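You operate a simulated robot arm through the tools that you are given. There is no shell and no other tool.

The job below is to be done with a simulated two-armed robot. You get a single attempt, and the scene is never put back.

Task
Switch the mobile radio on at Farm, squelch the hiss and switch the speaker's filter on.
Fine: squelch up only till the busy lamp goes out; hold the speaker still with the other hand. Leave the mobile radio's and the speaker's volume knobs, the supply switch and the watts as they are; don't leave it sending.
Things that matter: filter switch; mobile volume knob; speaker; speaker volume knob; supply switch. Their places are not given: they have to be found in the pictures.

It is judged by the outcome, as a careful person would: the job done as asked, and still so three seconds after it is handed in. It fails if anything else is knocked over, pushed out of place, dropped, spilled or broken.

Robot
Two 6-joint arms with two-finger parallel grippers on one trunk that stands fixed in place. Base frame: the origin is at the foot of the trunk, x ahead of it, y to its left, z up; the work surface is at about z = 750. Units: mm, degrees, N and s.
The left shoulder is at [280, 185, 1230], the right one opposite. With the tool pointing down near the work surface each hand reaches from about 160 to 860 mm from the base axis, measured 20 degrees to its own side. Payload 1.57 kg a hand.
The TCP of each hand is the grasp point between the finger pads, 30 mm short of the fingertips. In the tool frame z runs along the fingers and y along their closing line. The gripper opens to 80 mm. The fingers are 17 mm wide and 12 mm thick; the gripper's body (40 by 82 mm) begins 80 mm behind the TCP.
Orientation is told as [roll, pitch, yaw] about the base's x, y, z axes, in that order, counted from this pose: with the fingers straight down and closing along the base's y, the tool's x points along the base's -x, its y along +y and its z along -z.

Tools
- The arms move only by the tool send_rows. It takes "left_deltas", "right_deltas" or both (then of equal length, played together; a hand with none holds still); each is a list of rows, each an object (a shift or turn left out is 0, a gripper value left out holds the last) with "rot": the turn, a rotation vector about the tool's x, y, z in degrees, a list of three; "slide": the shift along the tool's x, y, z in m, a list of three; "jaw": the gripper command, from -1 (fully open) to 1 (shut), values between in proportion. In form: [{"rot": [ax, ay, az], "slide": [dx, dy, dz], "jaw": jaw}, ...]. A call has 1 to 20 rows; each row is the pose to reach, as a shift and turn from the pose commanded when the call began, along the tool's axes at that moment. A row lasts 0.2 s, in which the tool goes at most 50 mm and 8.6 degrees; a call with a longer step from one row to the next is refused whole, and so is a gripper value outside its range. A pose out of reach is approached as far as the arm can. The call stops where the force on the tool passes 40 N (or 10 N more than at its start, if that is more) or the arm is blocked; 0.2 s more then pass. Each finger travels about 153 mm/s and halts on what it meets, pressing with about 40 N; the grip force reading is that of the motor and also rises with nothing between the fingers. The clock runs only during rows and for 0.2 s after the last one: add rows that repeat a pose to give the fingers time. It gives the time, the measured TCP pose, the force on the tool (base axes), the opening and the grip force at its end, in the units of the frame above (readings bear some noise), with the torque about the TCP (base axes, N m) and any sound that the robot's microphone picked up.
- Cameras (640 x 400 px; columns grow to the right, rows downward): "scene" is now at [234.1, 5.4, 1669.3]; the picture's right is [0.06, -1.00, 0.00], its down [-0.82, -0.05, -0.57] and it looks along [0.57, 0.03, -0.82] (base axes); focal length 362 px, centre (320, 200). "left" rides on the left gripper at [72, 7, -122] in its tool frame; the picture's right is [-0.09, 1.00, 0.00], its down [-0.84, -0.08, -0.54] and it looks along [-0.54, -0.05, 0.84] (tool axes); focal length 238 px, centre (320, 200). "right" rides on the right gripper at [72, -7, -122] in its tool frame; the picture's right is [0.09, 1.00, 0.00], its down [-0.84, 0.08, -0.54] and it looks along [-0.54, 0.05, 0.84] (tool axes); focal length 238 px, centre (320, 200).
- grab_frame(camera): a new picture of that camera. The clock stands still meanwhile.
- slide_trunk(by): slides the trunk up (or, below 0, down) by that many mm; the arms and the scene camera ride with it, the base frame stays. It gives what a move gives, with no picture.
- pan_tilt(pan, tilt): turns the head with the scene camera to pan (to the left, within 86 degrees either way) and tilt (down, from -29 to 69), counted from straight ahead of the robot. It gives what a move gives.
- measure_at(camera, pixels): for up to 12 pixels [column, row] of the newest picture of that camera ("zoom" is the newest enlarged one), the place [x, y, z] in the base frame of the surface seen there, good to about 3 mm, but the place of the scene camera against the robot may be out by one fixed shift of up to 18 mm in any direction. The clock stands still meanwhile.
- inspect(camera, box): a new picture of the part [left, top, right, bottom] of that camera's present view, enlarged. The clock stands still meanwhile.
- hand_in(): hands the job in; it is judged then, once.

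Open the grippers and draw the arms clear of the work before you hand the job in, unless the task says otherwise.

The tools are called after "Call:" as a command line: name --argument value ..., lists and objects as JSON in quotes. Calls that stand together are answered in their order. send_rows: Moves the arms, as the interface text tells. Its arguments: {"type":"object","properties":{"left_deltas":{"type":"array"},"right_deltas":{"type":"array"}},"required":[]} The other tools are called the same way: slide_trunk (by) slides the trunk up or down; pan_tilt (pan, tilt) turns the head that bears the scene camera; grab_frame (camera) takes a picture; measure_at (camera, pixels) gives the place of the surface under pixels of a picture; inspect (camera, box) takes an enlarged picture of a part of a camera's view; hand_in () hands the job in.

At the start:

```text
clock: 0.0
left_tool_pos: [525.9, 259.0, 1337.3]
left_ee_rot: [0.0, 0.0, 0.1]
left_ft_force: [-0.1, 0.2, -0.2]
left_ft_torque: [-0.01, -0.01, 0.01]
left_finger_gap: 80.0
left_finger_force: 0.0
right_tool_pos: [535.3, -207.1, 1325.2]
right_ee_rot: [0.0, -0.1, 0.0]
right_ft_force: [0.8, -0.4, 0.7]
right_ft_torque: [-0.01, 0.01, 0.02]
right_finger_gap: 80.0
right_finger_force: 0.0
trunk travel left (down, up): [-925.0, 65.0]
head pan, tilt: [3.4, 55.4]
```

scene: 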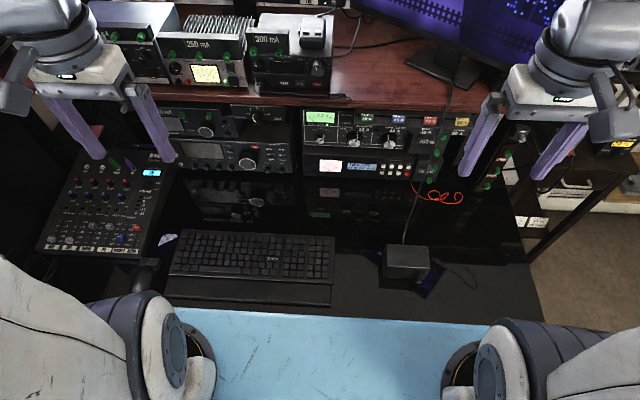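
right: 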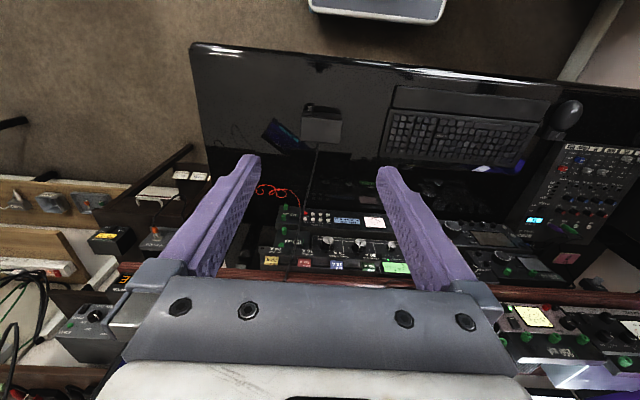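
left: 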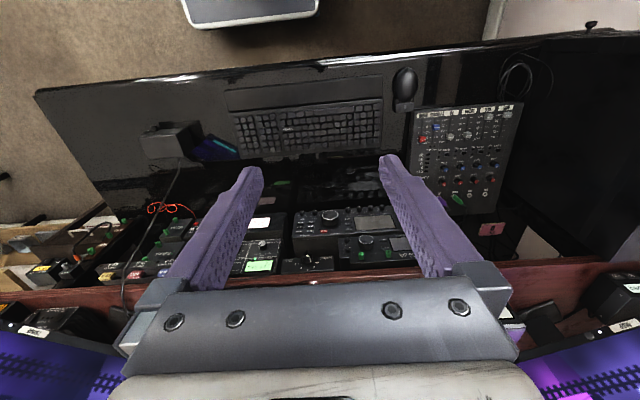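

The first pictures show a desk with much radio gear; I need to find the mobile radio, speaker and supply. I take enlarged pictures of the scene camera.

Call:
inspect --camera "scene" --box '[150, 0, 350, 125]'

Call:
inspect --camera "scene" --box '[290, 90, 490, 215]'

Call:
inspect --camera "scene" --box '[140, 90, 340, 215]'

Call:
inspect --camera "scene" --box '[460, 100, 640, 220]'

```text
3.20 times, centred on (250, 62) of scene
```

zoom: 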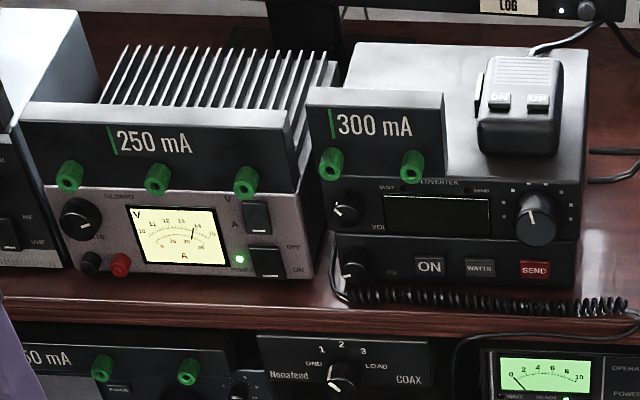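

```text
3.20 times, centred on (390, 152) of scene
```

zoom: 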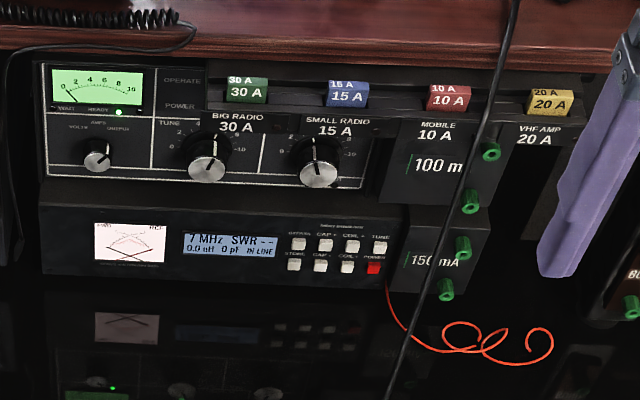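

```text
3.20 times, centred on (240, 152) of scene
```

zoom: 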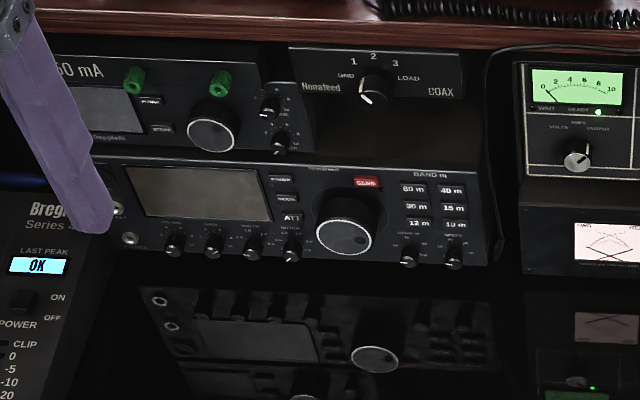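

```text
3.33 times, centred on (550, 160) of scene
```

zoom: 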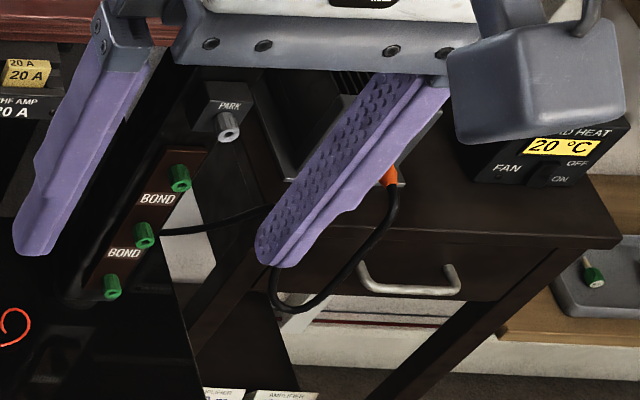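

The mobile radio (ON/WATTS/SEND) sits on the shelf at about scene (290,70). Next I look at the left part and tilt the head up for the shelf.

Call:
pan_tilt --pan 10 --tilt 42

Call:
grab_frame --camera "scene"

```text
clock: 0.8
left_tool_pos: [525.5, 258.2, 1338.1]
left_ee_rot: [0.0, 0.0, 0.0]
left_ft_force: [-0.3, -0.4, -0.5]
left_ft_torque: [-0.01, 0.02, 0.03]
left_finger_gap: 79.9
left_finger_force: 0.1
right_tool_pos: [536.3, -206.9, 1326.6]
right_ee_rot: [0.0, 0.0, 0.0]
right_ft_force: [0.6, 0.1, -0.2]
right_ft_torque: [-0.03, -0.01, 0.0]
right_finger_gap: 80.0
right_finger_force: 0.1
trunk travel left (down, up): [-925.0, 65.0]
head pan, tilt: [10.0, 42.0]
```

```text
taken
```

scene: 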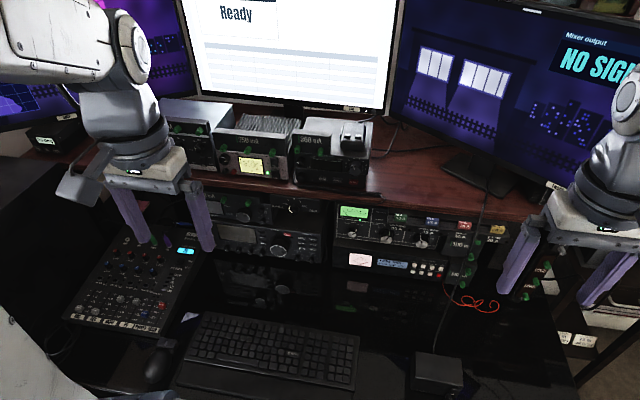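

The shelf units sit at (150–370, 100–190) now; I zoom in on them and on the monitor.

Call:
inspect --camera "scene" --box '[280, 110, 380, 200]'

Call:
inspect --camera "scene" --box '[150, 90, 250, 190]'

Call:
inspect --camera "scene" --box '[180, 0, 400, 110]'

Call:
inspect --camera "scene" --box '[0, 90, 160, 190]'

Call:
inspect --camera "scene" --box '[60, 220, 220, 350]'

```text
4.44 times, centred on (330, 155) of scene
```

zoom: 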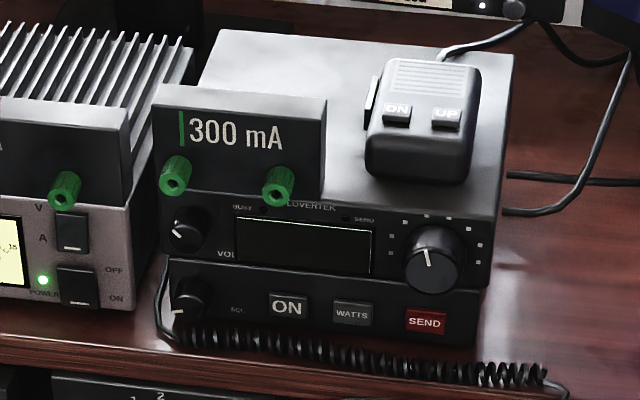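

```text
4.00 times, centred on (200, 140) of scene
```

zoom: 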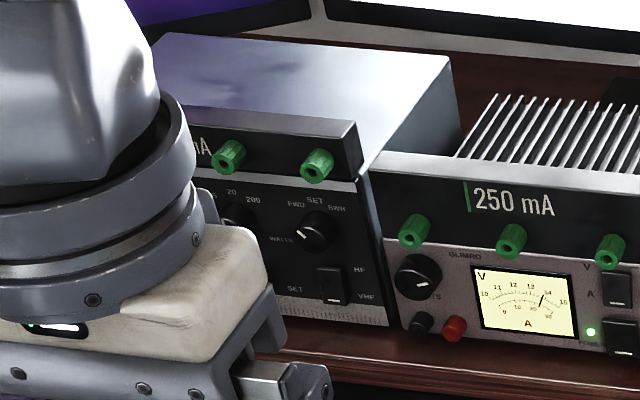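

```text
2.91 times, centred on (290, 55) of scene
```

zoom: 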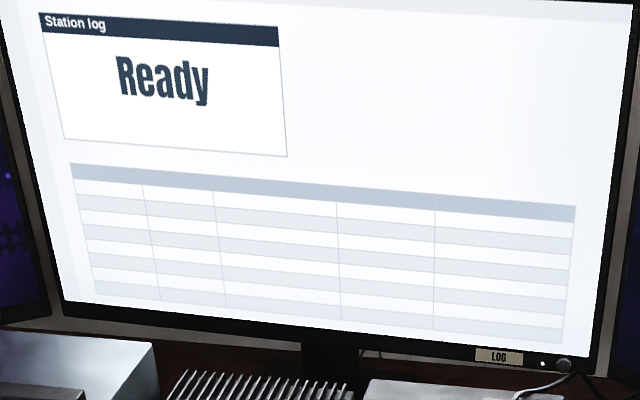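

```text
4.00 times, centred on (80, 140) of scene
```

zoom: 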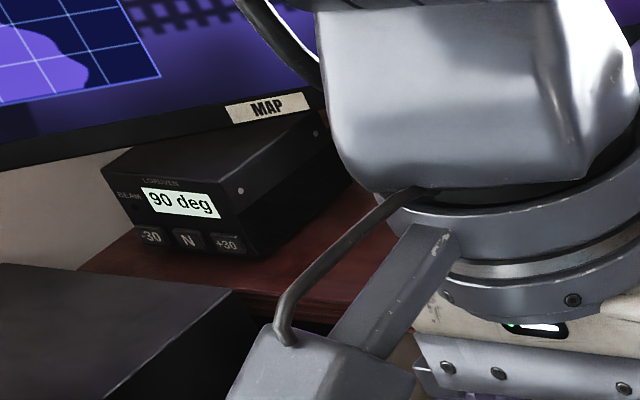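

```text
3.08 times, centred on (140, 285) of scene
```

zoom: 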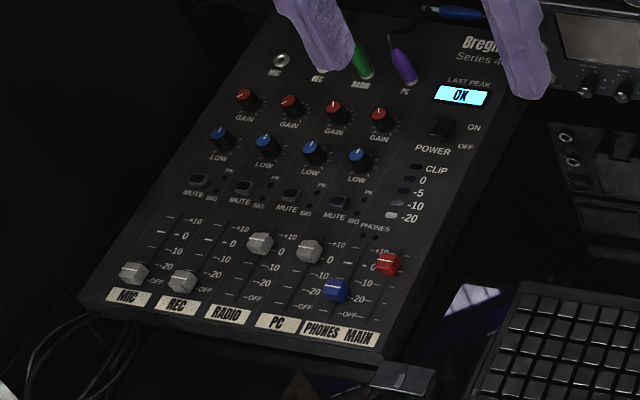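

The supply (Glimro, on), SWR meter and mobile radio are found; the speaker with a filter switch is not yet. I look further to the right and left.

Call:
pan_tilt --pan -35 --tilt 42

Call:
grab_frame --camera "scene"

Call:
pan_tilt --pan 50 --tilt 40

Call:
grab_frame --camera "scene"

```text
clock: 1.9
left_tool_pos: [527.0, 259.2, 1337.6]
left_ee_rot: [0.0, 0.0, 0.0]
left_ft_force: [0.3, 0.1, 0.9]
left_ft_torque: [0.0, 0.01, 0.01]
left_finger_gap: 79.7
left_finger_force: 0.1
right_tool_pos: [533.9, -207.6, 1326.7]
right_ee_rot: [0.0, 0.0, -0.1]
right_ft_force: [-1.1, -0.3, 0.5]
right_ft_torque: [0.03, 0.0, 0.01]
right_finger_gap: 79.9
right_finger_force: 0.1
trunk travel left (down, up): [-925.0, 65.0]
head pan, tilt: [-35.0, 42.0]
```

```text
taken
```

scene: 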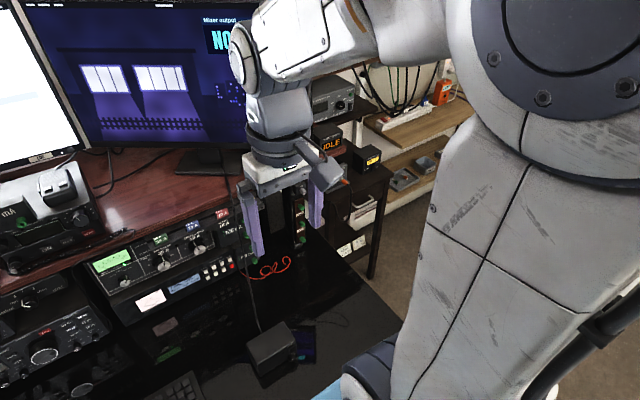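

```text
clock: 3.5
left_tool_pos: [526.5, 258.5, 1336.6]
left_ee_rot: [0.0, 0.0, 0.0]
left_ft_force: [0.3, 0.3, -0.5]
left_ft_torque: [-0.01, 0.02, -0.01]
left_finger_gap: 79.9
left_finger_force: 0.1
right_tool_pos: [534.8, -206.9, 1326.0]
right_ee_rot: [0.0, 0.0, 0.2]
right_ft_force: [-0.3, 0.7, 0.0]
right_ft_torque: [-0.01, 0.03, 0.04]
right_finger_gap: 79.8
right_finger_force: 0.1
trunk travel left (down, up): [-925.0, 65.0]
head pan, tilt: [50.0, 40.0]
```

```text
taken
```

scene: 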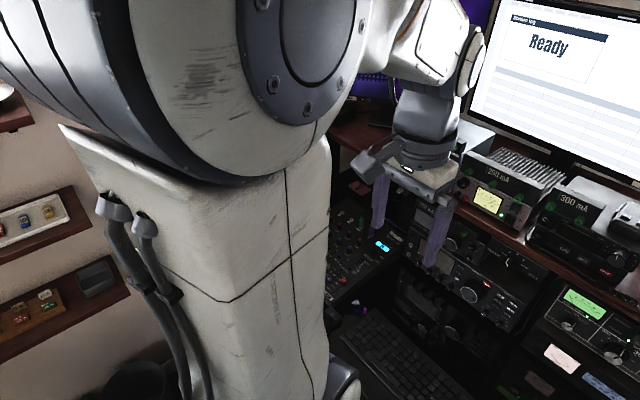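

A small box on the desk at about (405,262) in the first scene picture, with a cable going up to the shelf, could be the speaker. I look back there and zoom.

Call:
pan_tilt --pan -12 --tilt 55

Call:
grab_frame --camera "scene"

Call:
inspect --camera "right" --box '[250, 80, 390, 170]'

Call:
inspect --camera "right" --box '[0, 150, 200, 370]'

```text
clock: 4.8
left_tool_pos: [526.4, 259.6, 1336.3]
left_ee_rot: [0.0, -0.1, 0.0]
left_ft_force: [0.1, -0.5, 0.3]
left_ft_torque: [0.01, -0.01, -0.03]
left_finger_gap: 79.7
left_finger_force: 0.0
right_tool_pos: [535.1, -207.3, 1326.2]
right_ee_rot: [0.0, 0.0, 0.1]
right_ft_force: [-0.1, -0.4, -0.2]
right_ft_torque: [0.01, 0.0, 0.02]
right_finger_gap: 80.0
right_finger_force: 0.2
trunk travel left (down, up): [-925.0, 65.0]
head pan, tilt: [-12.0, 55.0]
```

```text
taken
```

scene: 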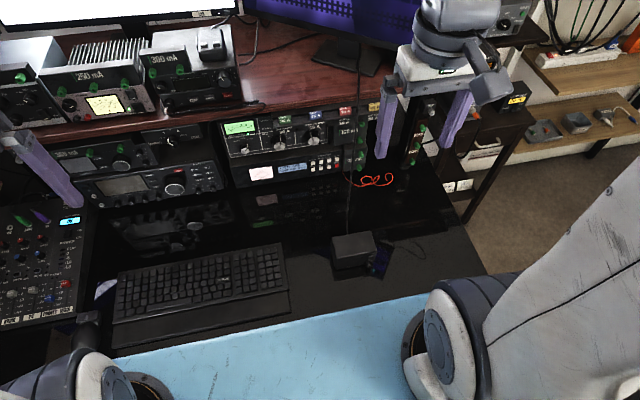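

```text
4.44 times, centred on (320, 125) of right
```

zoom: 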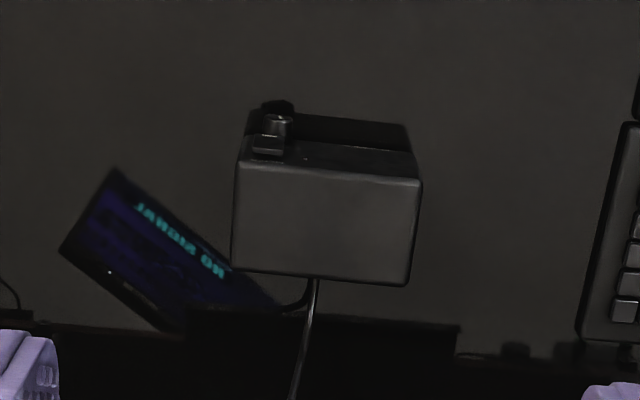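

```text
1.82 times, centred on (100, 260) of right
```

zoom: 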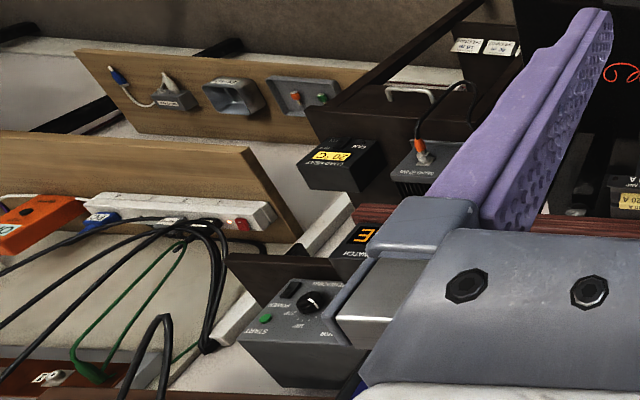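

The box on the desk at scene (352,250) has a knob and something like a switch on its front; I zoom in from the scene camera and measure.

Call:
inspect --camera "scene" --box '[310, 215, 420, 285]'

Call:
measure_at --camera "scene" --pixels '[[335, 240], [372, 233], [376, 248], [335, 252], [337, 268], [370, 265], [300, 260], [400, 280], [20, 80], [185, 70], [240, 85], [330, 140]]'

```text
5.71 times, centred on (365, 250) of scene
```

zoom: 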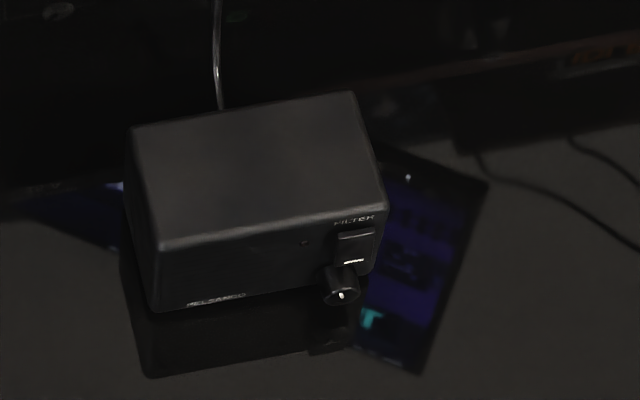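

```text
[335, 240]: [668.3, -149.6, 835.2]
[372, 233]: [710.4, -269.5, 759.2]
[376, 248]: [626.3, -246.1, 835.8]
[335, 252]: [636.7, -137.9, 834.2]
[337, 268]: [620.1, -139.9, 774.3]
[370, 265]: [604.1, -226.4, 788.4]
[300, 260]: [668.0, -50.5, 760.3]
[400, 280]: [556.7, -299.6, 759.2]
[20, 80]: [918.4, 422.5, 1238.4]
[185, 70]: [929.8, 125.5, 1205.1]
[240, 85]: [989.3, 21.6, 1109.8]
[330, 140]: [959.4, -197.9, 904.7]
```

The speaker is that box (x≈620–710, y≈-140…-246), FILTER rocker above the volume knob at its right front. Now I measure the mobile radio's parts from the scene camera.

Call:
pan_tilt --pan 6 --tilt 40

Call:
grab_frame --camera "scene"

Call:
inspect --camera "scene" --box '[250, 130, 360, 205]'

```text
clock: 5.6
left_tool_pos: [526.3, 259.1, 1337.8]
left_ee_rot: [0.0, 0.0, 0.1]
left_ft_force: [-0.5, -0.1, 0.3]
left_ft_torque: [0.02, 0.02, 0.01]
left_finger_gap: 80.0
left_finger_force: 0.2
right_tool_pos: [534.7, -206.7, 1325.1]
right_ee_rot: [0.0, 0.0, 0.1]
right_ft_force: [-0.2, -0.1, 0.1]
right_ft_torque: [-0.01, 0.01, 0.02]
right_finger_gap: 80.0
right_finger_force: 0.1
trunk travel left (down, up): [-925.0, 65.0]
head pan, tilt: [6.0, 40.0]
```

```text
taken
```

scene: 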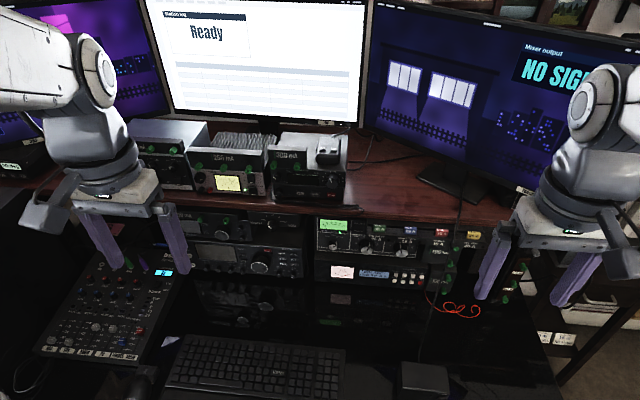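

```text
5.33 times, centred on (305, 168) of scene
```

zoom: 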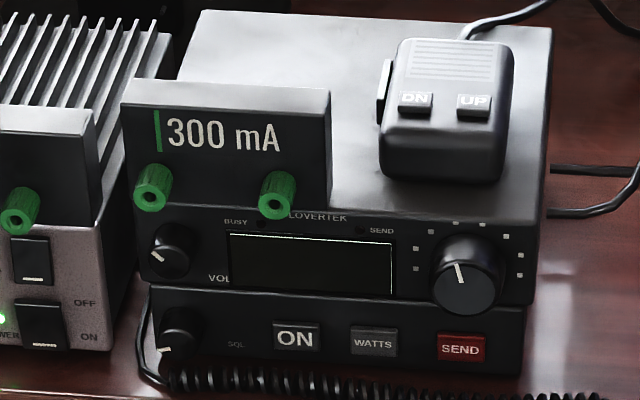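

The radio's knobs and buttons show well: volume (170,250), squelch (180,330), ON (297,338), channel knob (465,280) in the zoom. I measure them.

Call:
measure_at --camera "zoom" --pixels '[[170, 250], [180, 330], [297, 338], [373, 342], [460, 348], [467, 275], [310, 262], [145, 200], [275, 195], [230, 140], [440, 165], [250, 375]]'

Call:
measure_at --camera "zoom" --pixels '[[225, 270], [415, 285], [155, 300], [520, 300], [120, 100], [330, 110], [545, 230], [580, 270], [420, 380], [560, 385], [130, 380], [455, 220]]'

```text
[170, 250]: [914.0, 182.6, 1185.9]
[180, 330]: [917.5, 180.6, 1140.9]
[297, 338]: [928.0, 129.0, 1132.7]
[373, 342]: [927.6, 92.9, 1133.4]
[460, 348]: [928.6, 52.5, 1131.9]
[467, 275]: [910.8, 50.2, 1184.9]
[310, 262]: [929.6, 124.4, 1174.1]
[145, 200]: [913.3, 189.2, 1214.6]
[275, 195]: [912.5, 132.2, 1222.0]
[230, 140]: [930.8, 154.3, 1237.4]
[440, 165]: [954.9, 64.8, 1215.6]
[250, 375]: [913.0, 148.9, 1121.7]
```

```text
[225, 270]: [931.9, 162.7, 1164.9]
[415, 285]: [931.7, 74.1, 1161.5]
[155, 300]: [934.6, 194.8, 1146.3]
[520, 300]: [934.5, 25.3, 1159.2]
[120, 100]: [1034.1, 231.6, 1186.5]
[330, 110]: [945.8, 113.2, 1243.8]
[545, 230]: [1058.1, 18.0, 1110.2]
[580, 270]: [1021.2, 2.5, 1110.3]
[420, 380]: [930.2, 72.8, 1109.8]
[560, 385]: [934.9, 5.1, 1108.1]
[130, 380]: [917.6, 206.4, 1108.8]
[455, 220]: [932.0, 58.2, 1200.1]
```

The radio's front is at x≈930, y 20–200, z 1110–1210 in scene-camera coordinates. I zoom tighter to read the channel labels and knob marks.

Call:
inspect --camera "scene" --box '[318, 165, 350, 200]'

Call:
inspect --camera "scene" --box '[268, 165, 324, 200]'

Call:
inspect --camera "scene" --box '[190, 150, 270, 200]'

```text
11.43 times, centred on (334, 182) of scene
```

zoom: 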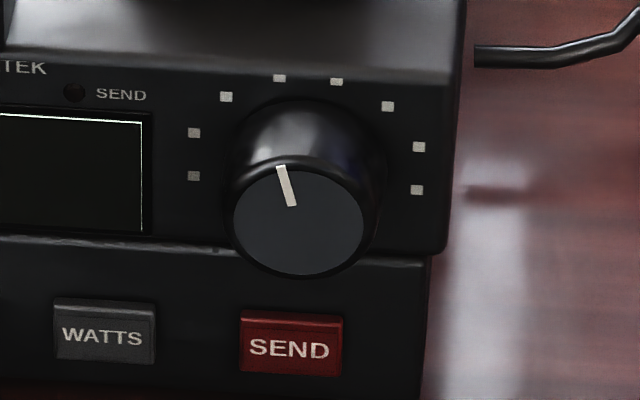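

```text
11.43 times, centred on (296, 182) of scene
```

zoom: 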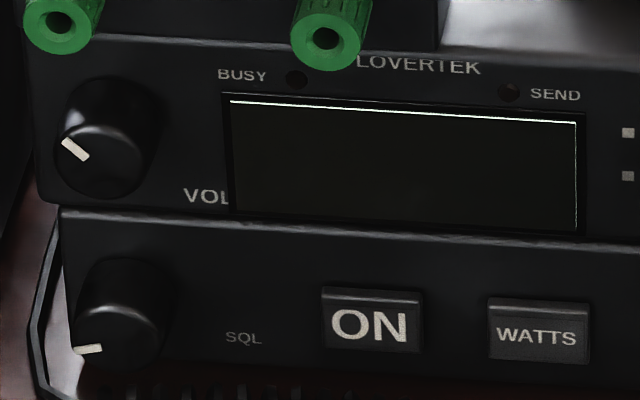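

```text
8.00 times, centred on (230, 175) of scene
```

zoom: 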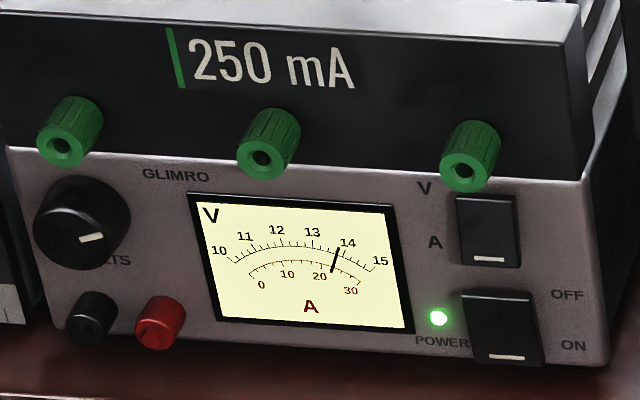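

Eight channel dots, no names, so the display should show the channel when on. I look at the speaker's front more closely.

Call:
pan_tilt --pan -12 --tilt 55

Call:
inspect --camera "scene" --box '[355, 245, 387, 270]'

Call:
measure_at --camera "zoom" --pixels '[[320, 200], [300, 100], [200, 250]]'

Call:
inspect --camera "scene" --box '[320, 220, 400, 280]'

```text
clock: 6.4
left_tool_pos: [526.9, 259.2, 1337.6]
left_ee_rot: [0.0, 0.1, -0.1]
left_ft_force: [-0.7, 0.2, 0.4]
left_ft_torque: [-0.01, -0.02, -0.05]
left_finger_gap: 80.0
left_finger_force: 0.1
right_tool_pos: [534.2, -207.6, 1325.1]
right_ee_rot: [0.0, -0.1, 0.0]
right_ft_force: [0.1, 0.3, -0.5]
right_ft_torque: [0.0, -0.02, 0.03]
right_finger_gap: 80.1
right_finger_force: 0.0
trunk travel left (down, up): [-925.0, 65.0]
head pan, tilt: [-12.0, 55.0]
```

```text
16.00 times, centred on (371, 258) of scene
```

zoom: 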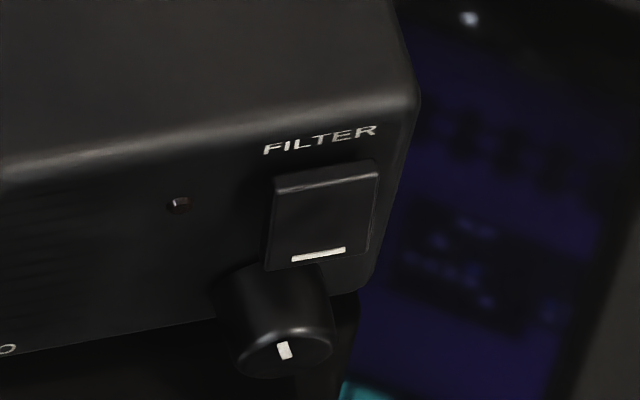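

```text
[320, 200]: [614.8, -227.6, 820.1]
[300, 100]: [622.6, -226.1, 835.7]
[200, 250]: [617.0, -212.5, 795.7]
```

```text
6.67 times, centred on (360, 250) of scene
```

zoom: 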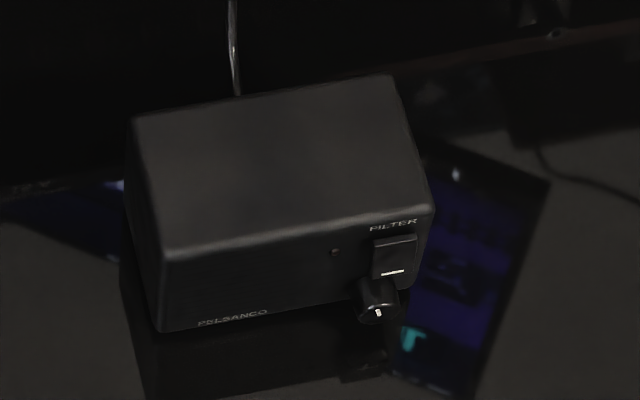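

The filter rocker (zoom (395,255)) sits right above the volume knob, with an unlit lamp to its left. I measure the speaker's top corners and switch surface.

Call:
measure_at --camera "zoom" --pixels '[[150, 128], [385, 85], [420, 195], [170, 238], [280, 160], [394, 245], [392, 268], [374, 300], [390, 225], [335, 252], [240, 295], [290, 360]]'

Call:
grab_frame --camera "right"

Call:
measure_at --camera "right" --pixels '[[305, 118], [340, 120], [338, 140], [304, 136], [320, 128], [460, 70], [250, 100], [340, 108], [305, 110], [420, 130], [500, 60], [150, 120]]'

Call:
measure_at --camera "scene" --pixels '[[200, 300], [150, 260], [250, 330], [300, 310], [365, 345], [110, 340], [210, 270], [350, 180], [450, 270]]'

```text
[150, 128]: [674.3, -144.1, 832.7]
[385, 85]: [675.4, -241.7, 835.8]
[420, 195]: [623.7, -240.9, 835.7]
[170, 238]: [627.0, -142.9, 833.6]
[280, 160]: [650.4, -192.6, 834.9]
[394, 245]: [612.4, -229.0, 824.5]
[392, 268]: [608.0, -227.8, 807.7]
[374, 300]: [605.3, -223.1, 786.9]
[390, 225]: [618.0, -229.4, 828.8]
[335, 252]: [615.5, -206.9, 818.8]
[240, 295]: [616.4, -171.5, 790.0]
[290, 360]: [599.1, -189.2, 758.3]
```

```text
taken
```

right: 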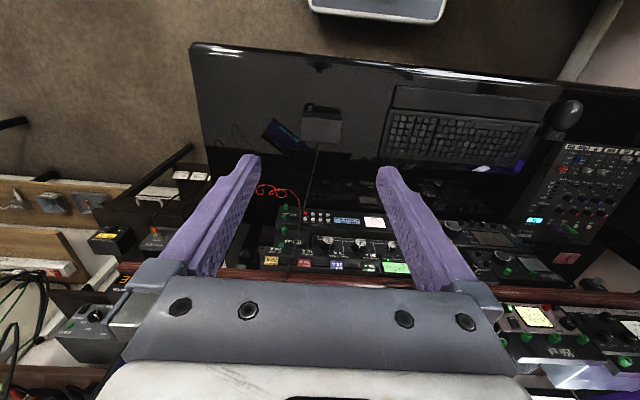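

```text
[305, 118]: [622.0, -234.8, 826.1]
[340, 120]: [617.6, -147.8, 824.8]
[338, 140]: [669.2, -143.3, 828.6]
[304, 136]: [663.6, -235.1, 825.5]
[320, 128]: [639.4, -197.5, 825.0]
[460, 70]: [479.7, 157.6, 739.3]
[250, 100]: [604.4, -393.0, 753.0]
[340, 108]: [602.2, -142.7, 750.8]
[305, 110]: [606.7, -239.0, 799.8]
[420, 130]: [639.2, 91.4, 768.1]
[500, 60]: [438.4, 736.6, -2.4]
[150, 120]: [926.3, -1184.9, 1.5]
```

```text
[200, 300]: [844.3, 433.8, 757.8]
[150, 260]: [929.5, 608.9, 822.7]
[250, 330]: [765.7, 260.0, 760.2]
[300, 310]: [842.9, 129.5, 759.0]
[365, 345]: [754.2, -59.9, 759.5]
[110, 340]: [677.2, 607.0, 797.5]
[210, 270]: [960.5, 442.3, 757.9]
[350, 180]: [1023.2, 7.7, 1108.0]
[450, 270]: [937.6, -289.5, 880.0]
```

The speaker is about 105 wide, 60 deep and 75 high, so it can be gripped front-to-back. First the radio: I bring the left hand forward, pitched 45°, so its camera sees the radio's front.

Call:
send_rows --left_deltas '[{"slide": [-0.03, -0.018, 0.0], "rot": [0, -6, 0]}, {"slide": [-0.06, -0.036, 0.02], "rot": [0, -12, 0]}, {"slide": [-0.09, -0.054, 0.04], "rot": [0, -18, 0]}, {"slide": [-0.12, -0.072, 0.06], "rot": [0, -24, 0]}, {"slide": [-0.15, -0.09, 0.08], "rot": [0, -30, 0]}, {"slide": [-0.18, -0.108, 0.1], "rot": [0, -36, 0]}, {"slide": [-0.21, -0.126, 0.12], "rot": [0, -42, 0]}, {"slide": [-0.234, -0.141, 0.137], "rot": [0, -45, 0]}]'

Call:
grab_frame --camera "left"

```text
clock: 8.4
left_tool_pos: [746.2, 149.7, 1192.2]
left_ee_rot: [1.6, -41.5, 10.5]
left_ft_force: [-0.7, -0.7, 0.9]
left_ft_torque: [-0.02, 0.01, -0.01]
left_finger_gap: 80.1
left_finger_force: 0.0
left hand out of reach, approached as far as the arm can: row 6, 7
right_tool_pos: [535.2, -207.9, 1325.8]
right_ee_rot: [0.0, 0.0, 0.0]
right_ft_force: [0.5, -0.9, 0.1]
right_ft_torque: [-0.01, 0.01, 0.01]
right_finger_gap: 80.1
right_finger_force: 0.1
trunk travel left (down, up): [-925.0, 65.0]
head pan, tilt: [-12.0, 55.0]
stopped in row 8 (left hand): the arm was blocked; the commanded pose is now the measured one
```

```text
taken
```

left: 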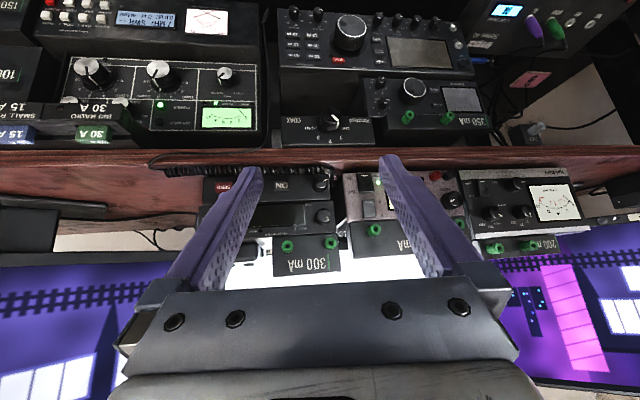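

The left arm was blocked at TCP (746,150,1192) with some yaw; I look at the arm with the scene camera to learn its configuration.

Call:
pan_tilt --pan 15 --tilt 45

Call:
grab_frame --camera "scene"

Call:
pan_tilt --pan 45 --tilt 45

Call:
grab_frame --camera "scene"

```text
clock: 9.3
left_tool_pos: [745.6, 150.9, 1192.3]
left_ee_rot: [1.7, -41.6, 10.5]
left_ft_force: [-0.1, 0.5, -0.4]
left_ft_torque: [-0.01, -0.02, -0.01]
left_finger_gap: 80.1
left_finger_force: 0.0
right_tool_pos: [535.9, -206.3, 1326.3]
right_ee_rot: [-0.1, 0.1, 0.0]
right_ft_force: [1.1, 0.2, 0.0]
right_ft_torque: [0.0, 0.01, -0.01]
right_finger_gap: 79.8
right_finger_force: 0.1
trunk travel left (down, up): [-925.0, 65.0]
head pan, tilt: [15.0, 45.0]
```

```text
taken
```

scene: 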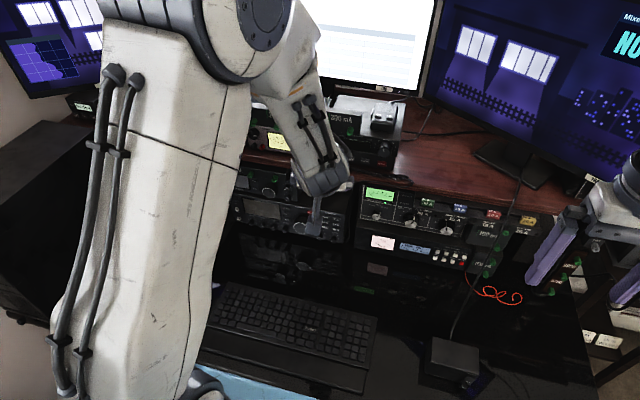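

```text
clock: 10.3
left_tool_pos: [746.6, 150.7, 1192.2]
left_ee_rot: [1.7, -41.4, 10.4]
left_ft_force: [-0.1, 0.4, 0.5]
left_ft_torque: [-0.03, 0.03, -0.03]
left_finger_gap: 80.1
left_finger_force: 0.1
right_tool_pos: [533.2, -206.2, 1324.8]
right_ee_rot: [0.0, 0.0, 0.0]
right_ft_force: [0.0, -0.1, 1.1]
right_ft_torque: [0.0, 0.01, 0.03]
right_finger_gap: 79.7
right_finger_force: 0.0
trunk travel left (down, up): [-925.0, 65.0]
head pan, tilt: [45.0, 45.0]
```

```text
taken
```

scene: 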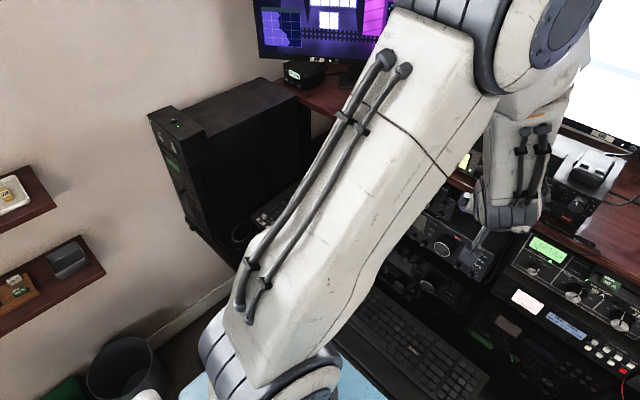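

The arm is elbow-up and the hand has come in line with the forearm (wrist singularity). I back off, undo the yaw, and will pitch through that zone with the hand straight ahead of the shoulder at y≈185.

Call:
send_rows --left_deltas '[{"slide": [0.006, 0.015, -0.022], "rot": [2.9, 5.3, 2.6]}, {"slide": [0.012, 0.031, -0.045], "rot": [5.7, 10.6, 5.2]}, {"slide": [0.0186, 0.0464, -0.0673], "rot": [8.6, 16, 7.9]}, {"slide": [0.0186, 0.0464, -0.0673], "rot": [8.6, 16, 7.9]}]'

```text
clock: 11.3
left_tool_pos: [689.6, 189.9, 1223.0]
left_ee_rot: [1.6, -27.2, 2.4]
left_ft_force: [1.1, -0.6, -0.5]
left_ft_torque: [0.02, -0.02, 0.02]
left_finger_gap: 80.4
left_finger_force: 0.2
left hand out of reach, approached as far as the arm can: row 2, 3, 4
right_tool_pos: [534.5, -206.6, 1325.8]
right_ee_rot: [0.0, 0.0, 0.0]
right_ft_force: [1.4, -0.1, -0.5]
right_ft_torque: [-0.01, -0.03, 0.03]
right_finger_gap: 80.1
right_finger_force: 0.0
trunk travel left (down, up): [-925.0, 65.0]
head pan, tilt: [45.0, 45.0]
```

The elbow seems near its fold limit; with the trunk lower the hands get farther from the shoulder. The space below the hands is clear (hands at x≤690, shelf edge ≈900), so I lower the trunk by 150 first.

Call:
slide_trunk --by -150

Call:
pan_tilt --pan 10 --tilt 45

Call:
grab_frame --camera "scene"

```text
clock: 13.0
left_tool_pos: [688.0, 189.3, 1073.6]
left_ee_rot: [1.5, -27.2, 2.7]
left_ft_force: [0.7, 0.5, -0.3]
left_ft_torque: [0.03, 0.01, 0.0]
left_finger_gap: 80.0
left_finger_force: 0.0
right_tool_pos: [534.8, -206.8, 1175.7]
right_ee_rot: [-0.1, 0.0, 0.0]
right_ft_force: [0.2, -0.2, -0.7]
right_ft_torque: [-0.01, -0.03, 0.0]
right_finger_gap: 80.0
right_finger_force: 0.0
trunk travel left (down, up): [-775.0, 215.0]
head pan, tilt: [45.0, 45.0]
```

```text
clock: 14.0
left_tool_pos: [688.5, 189.6, 1074.3]
left_ee_rot: [1.5, -27.2, 2.8]
left_ft_force: [0.2, -1.1, -1.3]
left_ft_torque: [0.03, 0.03, 0.02]
left_finger_gap: 79.8
left_finger_force: 0.1
right_tool_pos: [535.9, -207.3, 1175.8]
right_ee_rot: [-0.1, -0.1, 0.0]
right_ft_force: [-0.5, 0.3, -0.5]
right_ft_torque: [0.02, 0.01, 0.02]
right_finger_gap: 80.1
right_finger_force: 0.0
trunk travel left (down, up): [-775.0, 215.0]
head pan, tilt: [10.0, 45.0]
```

```text
taken
```

scene: 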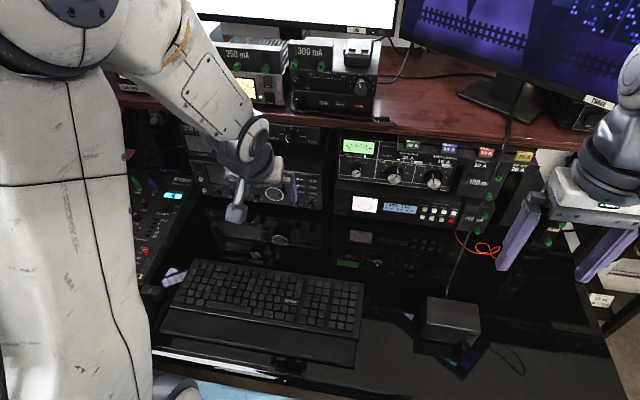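

Clear so far; I lower another 130 mm so the shoulder is at about z 950.

Call:
slide_trunk --by -130

Call:
pan_tilt --pan 6 --tilt 28

Call:
grab_frame --camera "scene"

```text
clock: 15.6
left_tool_pos: [688.2, 190.6, 942.7]
left_ee_rot: [1.6, -27.1, 2.7]
left_ft_force: [0.4, 0.8, 0.1]
left_ft_torque: [-0.01, 0.05, 0.0]
left_finger_gap: 80.0
left_finger_force: 0.0
right_tool_pos: [534.1, -207.3, 1046.0]
right_ee_rot: [-0.1, 0.0, 0.0]
right_ft_force: [0.5, 0.3, 0.8]
right_ft_torque: [0.0, -0.02, 0.02]
right_finger_gap: 80.1
right_finger_force: 0.1
trunk travel left (down, up): [-645.0, 345.0]
head pan, tilt: [10.0, 45.0]
```

```text
clock: 16.4
left_tool_pos: [688.7, 189.6, 943.7]
left_ee_rot: [1.5, -27.2, 2.7]
left_ft_force: [0.0, -0.7, -0.4]
left_ft_torque: [0.01, -0.04, -0.02]
left_finger_gap: 79.8
left_finger_force: 0.2
right_tool_pos: [535.1, -207.2, 1046.1]
right_ee_rot: [0.0, 0.1, -0.1]
right_ft_force: [0.5, 0.1, 0.3]
right_ft_torque: [0.01, -0.04, 0.0]
right_finger_gap: 80.2
right_finger_force: 0.1
trunk travel left (down, up): [-645.0, 345.0]
head pan, tilt: [6.0, 28.0]
```

```text
taken
```

scene: 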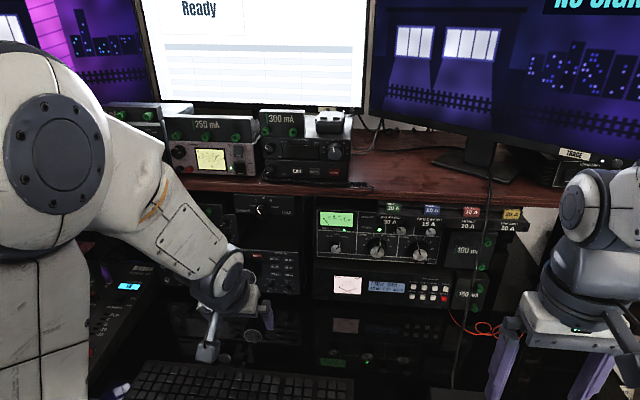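

The radio front is now seen nearly straight on. I raise the left hand to about (720,185,1135) while pitching it forward, staying 190 mm off the radio.

Call:
send_rows --left_deltas '[{"slide": [-0.019, -0.001, -0.026], "rot": [0.4, -5.5, 0.4]}, {"slide": [-0.038, -0.002, -0.052], "rot": [0.9, -11, 0.8]}, {"slide": [-0.057, -0.003, -0.078], "rot": [1.3, -16.5, 1.2]}, {"slide": [-0.076, -0.004, -0.104], "rot": [1.8, -22, 1.6]}, {"slide": [-0.095, -0.005, -0.13], "rot": [2.2, -27.5, 2.0]}, {"slide": [-0.113, -0.006, -0.155], "rot": [2.7, -33, 2.4]}]'

Call:
grab_frame --camera "left"

Call:
grab_frame --camera "scene"

```text
clock: 17.8
left_tool_pos: [719.0, 181.3, 1132.8]
left_ee_rot: [-1.2, -60.0, 2.0]
left_ft_force: [-0.2, -0.2, 0.4]
left_ft_torque: [0.04, 0.04, 0.03]
left_finger_gap: 80.2
left_finger_force: 0.2
right_tool_pos: [535.6, -206.3, 1046.1]
right_ee_rot: [0.0, 0.0, 0.0]
right_ft_force: [-0.5, -0.4, 0.1]
right_ft_torque: [0.0, 0.05, 0.01]
right_finger_gap: 80.1
right_finger_force: 0.0
trunk travel left (down, up): [-645.0, 345.0]
head pan, tilt: [6.0, 28.0]
```

```text
taken
```

left: 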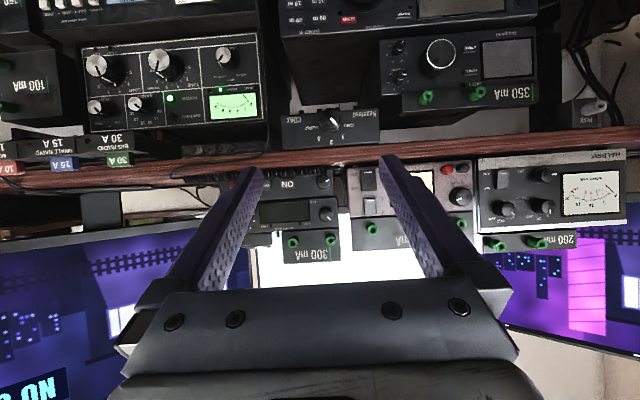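

```text
taken
```

scene: 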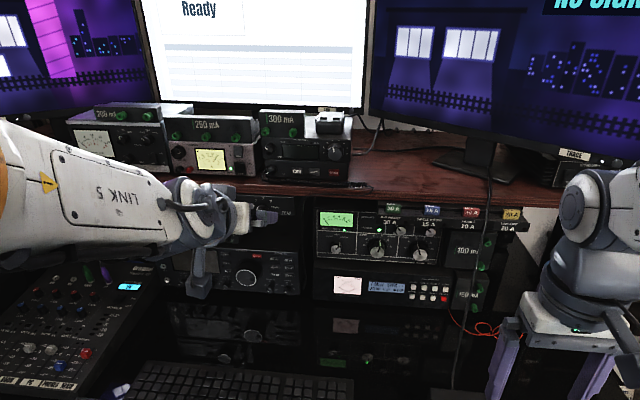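

Reach works now, and the scene view of the radio stays clear. I take enlarged views of the radio from the left camera (upside-down) and measure its controls there.

Call:
inspect --camera "left" --box '[225, 155, 385, 255]'

Call:
inspect --camera "scene" --box '[255, 105, 365, 195]'

```text
4.00 times, centred on (305, 205) of left
```

zoom: 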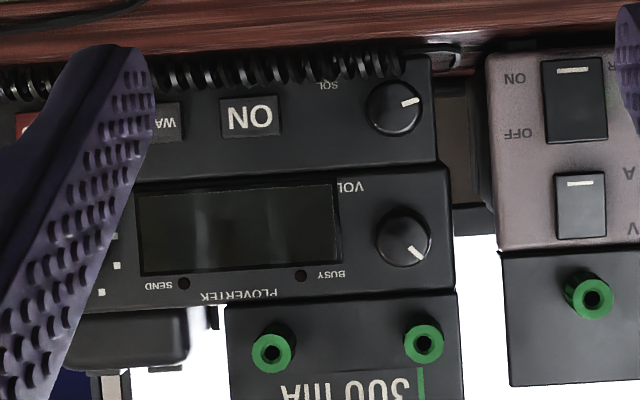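

```text
4.44 times, centred on (310, 150) of scene
```

zoom: 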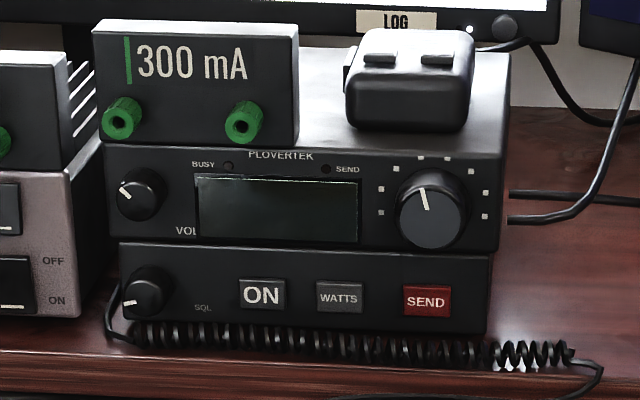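

I re-take the left enlargement so the measurement refers to it: squelch knob (395,107), volume (405,237), ON (250,117).

Call:
inspect --camera "left" --box '[225, 155, 385, 255]'

Call:
measure_at --camera "zoom" --pixels '[[395, 112], [405, 240], [250, 117], [175, 123], [240, 230], [340, 90], [345, 140], [435, 100], [300, 70], [500, 150], [300, 160], [440, 300]]'

Call:
measure_at --camera "zoom" --pixels '[[395, 92], [395, 125], [375, 110], [415, 108], [360, 110], [300, 50], [250, 20], [426, 130], [270, 350], [424, 345], [490, 100], [575, 100]]'

```text
4.00 times, centred on (305, 205) of left
```

zoom: 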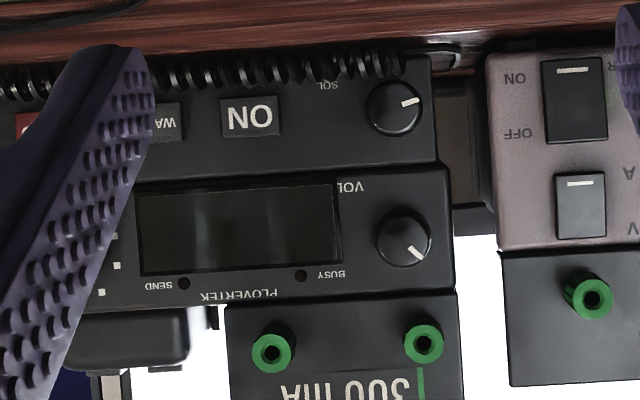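

```text
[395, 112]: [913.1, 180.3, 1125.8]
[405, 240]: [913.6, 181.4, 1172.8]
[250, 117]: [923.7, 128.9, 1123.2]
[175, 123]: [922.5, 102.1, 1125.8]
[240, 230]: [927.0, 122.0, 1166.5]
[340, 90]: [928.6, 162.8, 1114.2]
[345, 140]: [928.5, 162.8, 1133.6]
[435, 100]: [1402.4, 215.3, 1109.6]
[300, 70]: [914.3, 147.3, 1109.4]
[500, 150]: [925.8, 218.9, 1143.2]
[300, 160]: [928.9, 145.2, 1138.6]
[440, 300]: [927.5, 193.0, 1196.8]
```

```text
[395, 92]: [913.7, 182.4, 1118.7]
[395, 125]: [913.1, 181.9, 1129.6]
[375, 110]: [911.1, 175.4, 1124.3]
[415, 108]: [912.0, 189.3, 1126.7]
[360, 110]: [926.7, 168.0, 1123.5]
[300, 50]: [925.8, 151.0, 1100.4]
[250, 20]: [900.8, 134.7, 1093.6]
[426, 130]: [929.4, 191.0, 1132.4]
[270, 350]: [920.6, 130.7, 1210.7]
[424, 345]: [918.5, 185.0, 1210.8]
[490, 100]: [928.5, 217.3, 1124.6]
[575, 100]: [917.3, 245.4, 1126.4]
```

True positions from the wrist camera: squelch knob face (912.5,182,1125), ON (924,129,1123), volume knob (913,181,1172), coil cord top about z 1113. I close the left gripper and level it in front of the ON button, 90 mm off.

Call:
send_rows --left_deltas '[{"slide": [-0.009, -0.011, 0.013], "rot": [0.1, -6, 0.2], "jaw": 1}, {"slide": [-0.018, -0.022, 0.026], "rot": [0.2, -12, 0.4], "jaw": 1}, {"slide": [-0.027, -0.033, 0.039], "rot": [0.3, -18, 0.6], "jaw": 1}, {"slide": [-0.036, -0.044, 0.052], "rot": [0.4, -24, 0.8], "jaw": 1}, {"slide": [-0.0434, -0.0548, 0.0652], "rot": [0.5, -30, 1.0], "jaw": 1}, {"slide": [-0.0434, -0.0548, 0.0652], "rot": [0.5, -30, 1.0], "jaw": 1}]'

Call:
grab_frame --camera "left"

Call:
grab_frame --camera "scene"

```text
clock: 19.2
left_tool_pos: [794.6, 111.3, 1141.1]
left_ee_rot: [91.7, -88.1, -92.1]
left_ft_force: [0.8, -0.3, 0.4]
left_ft_torque: [0.01, -0.03, 0.0]
left_finger_gap: 0.0
left_finger_force: 21.2
left hand out of reach, approached as far as the arm can: row 2, 3, 4, 5, 6
right_tool_pos: [533.8, -208.4, 1046.4]
right_ee_rot: [-0.1, 0.1, 0.0]
right_ft_force: [-0.6, -1.1, 0.7]
right_ft_torque: [0.01, -0.01, 0.0]
right_finger_gap: 80.0
right_finger_force: 0.0
trunk travel left (down, up): [-645.0, 345.0]
head pan, tilt: [6.0, 28.0]
```

```text
taken
```

left: 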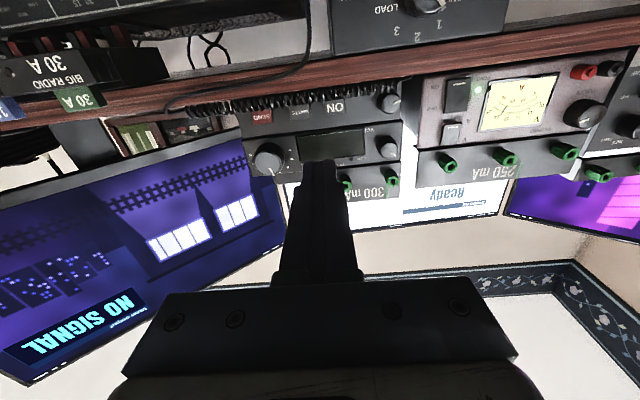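

```text
taken
```

scene: 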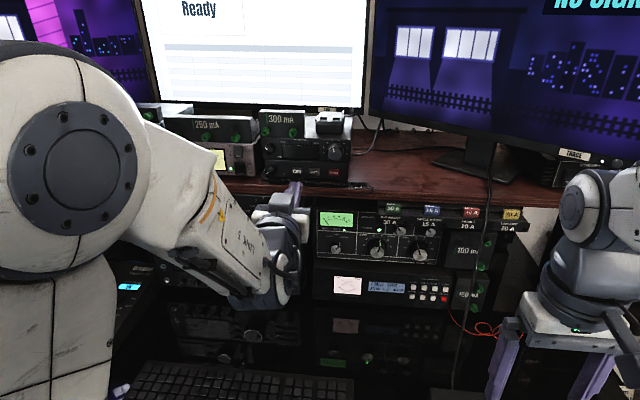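

The tool is level but the pose was at the arm's fold limit (y off by 18 mm). Lowering the trunk another 110 mm should free it; the hand is at x≤830, clear of the shelf edge (~895).

Call:
slide_trunk --by -110

```text
clock: 20.6
left_tool_pos: [794.1, 112.3, 1031.1]
left_ee_rot: [90.1, -88.2, -90.5]
left_ft_force: [0.6, -0.1, -0.4]
left_ft_torque: [-0.01, 0.0, -0.01]
left_finger_gap: 0.0
left_finger_force: 21.4
right_tool_pos: [535.3, -205.5, 935.7]
right_ee_rot: [0.0, 0.0, 0.0]
right_ft_force: [0.1, 0.2, 0.5]
right_ft_torque: [-0.01, 0.01, 0.01]
right_finger_gap: 79.9
right_finger_force: 0.1
trunk travel left (down, up): [-535.0, 455.0]
head pan, tilt: [6.0, 28.0]
```

Now I raise the left hand back to about z 1125 at y 129, still 100 mm off the button.

Call:
send_rows --left_deltas '[{"slide": [-0.03, 0.005, 0.002], "jaw": 1}, {"slide": [-0.06, 0.01, 0.004], "jaw": 1}, {"slide": [-0.095, 0.017, 0.006], "jaw": 1}, {"slide": [-0.095, 0.017, 0.006], "jaw": 1}]'

Call:
grab_frame --camera "left"

Call:
grab_frame --camera "scene"

```text
clock: 21.6
left_tool_pos: [800.4, 125.9, 1126.4]
left_ee_rot: [90.0, -88.2, -90.3]
left_ft_force: [0.8, 0.8, 0.1]
left_ft_torque: [-0.01, -0.05, -0.01]
left_finger_gap: 0.1
left_finger_force: 21.6
right_tool_pos: [535.4, -206.3, 935.3]
right_ee_rot: [0.0, -0.1, 0.0]
right_ft_force: [0.3, -0.7, -0.6]
right_ft_torque: [0.0, 0.0, -0.01]
right_finger_gap: 80.3
right_finger_force: 0.0
trunk travel left (down, up): [-535.0, 455.0]
head pan, tilt: [6.0, 28.0]
```

```text
taken
```

left: 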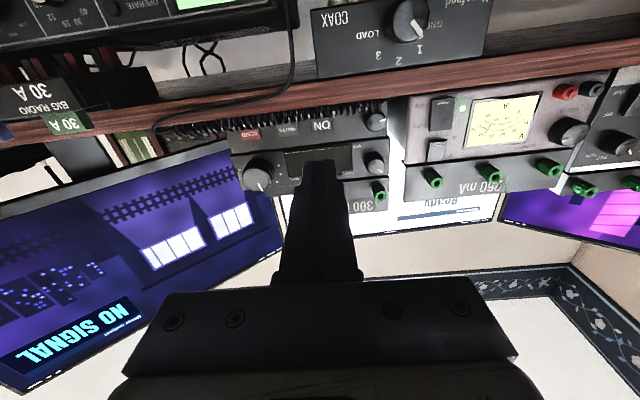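

```text
taken
```

scene: 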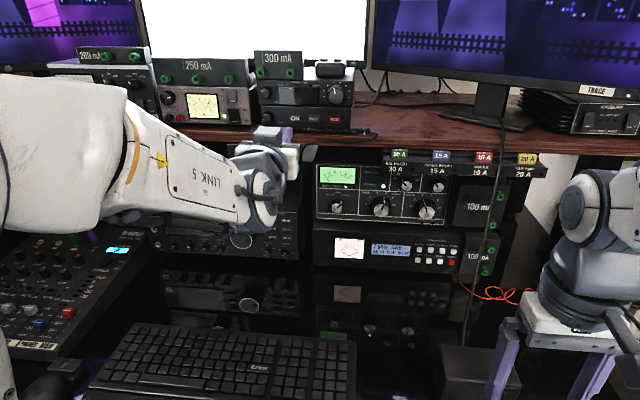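

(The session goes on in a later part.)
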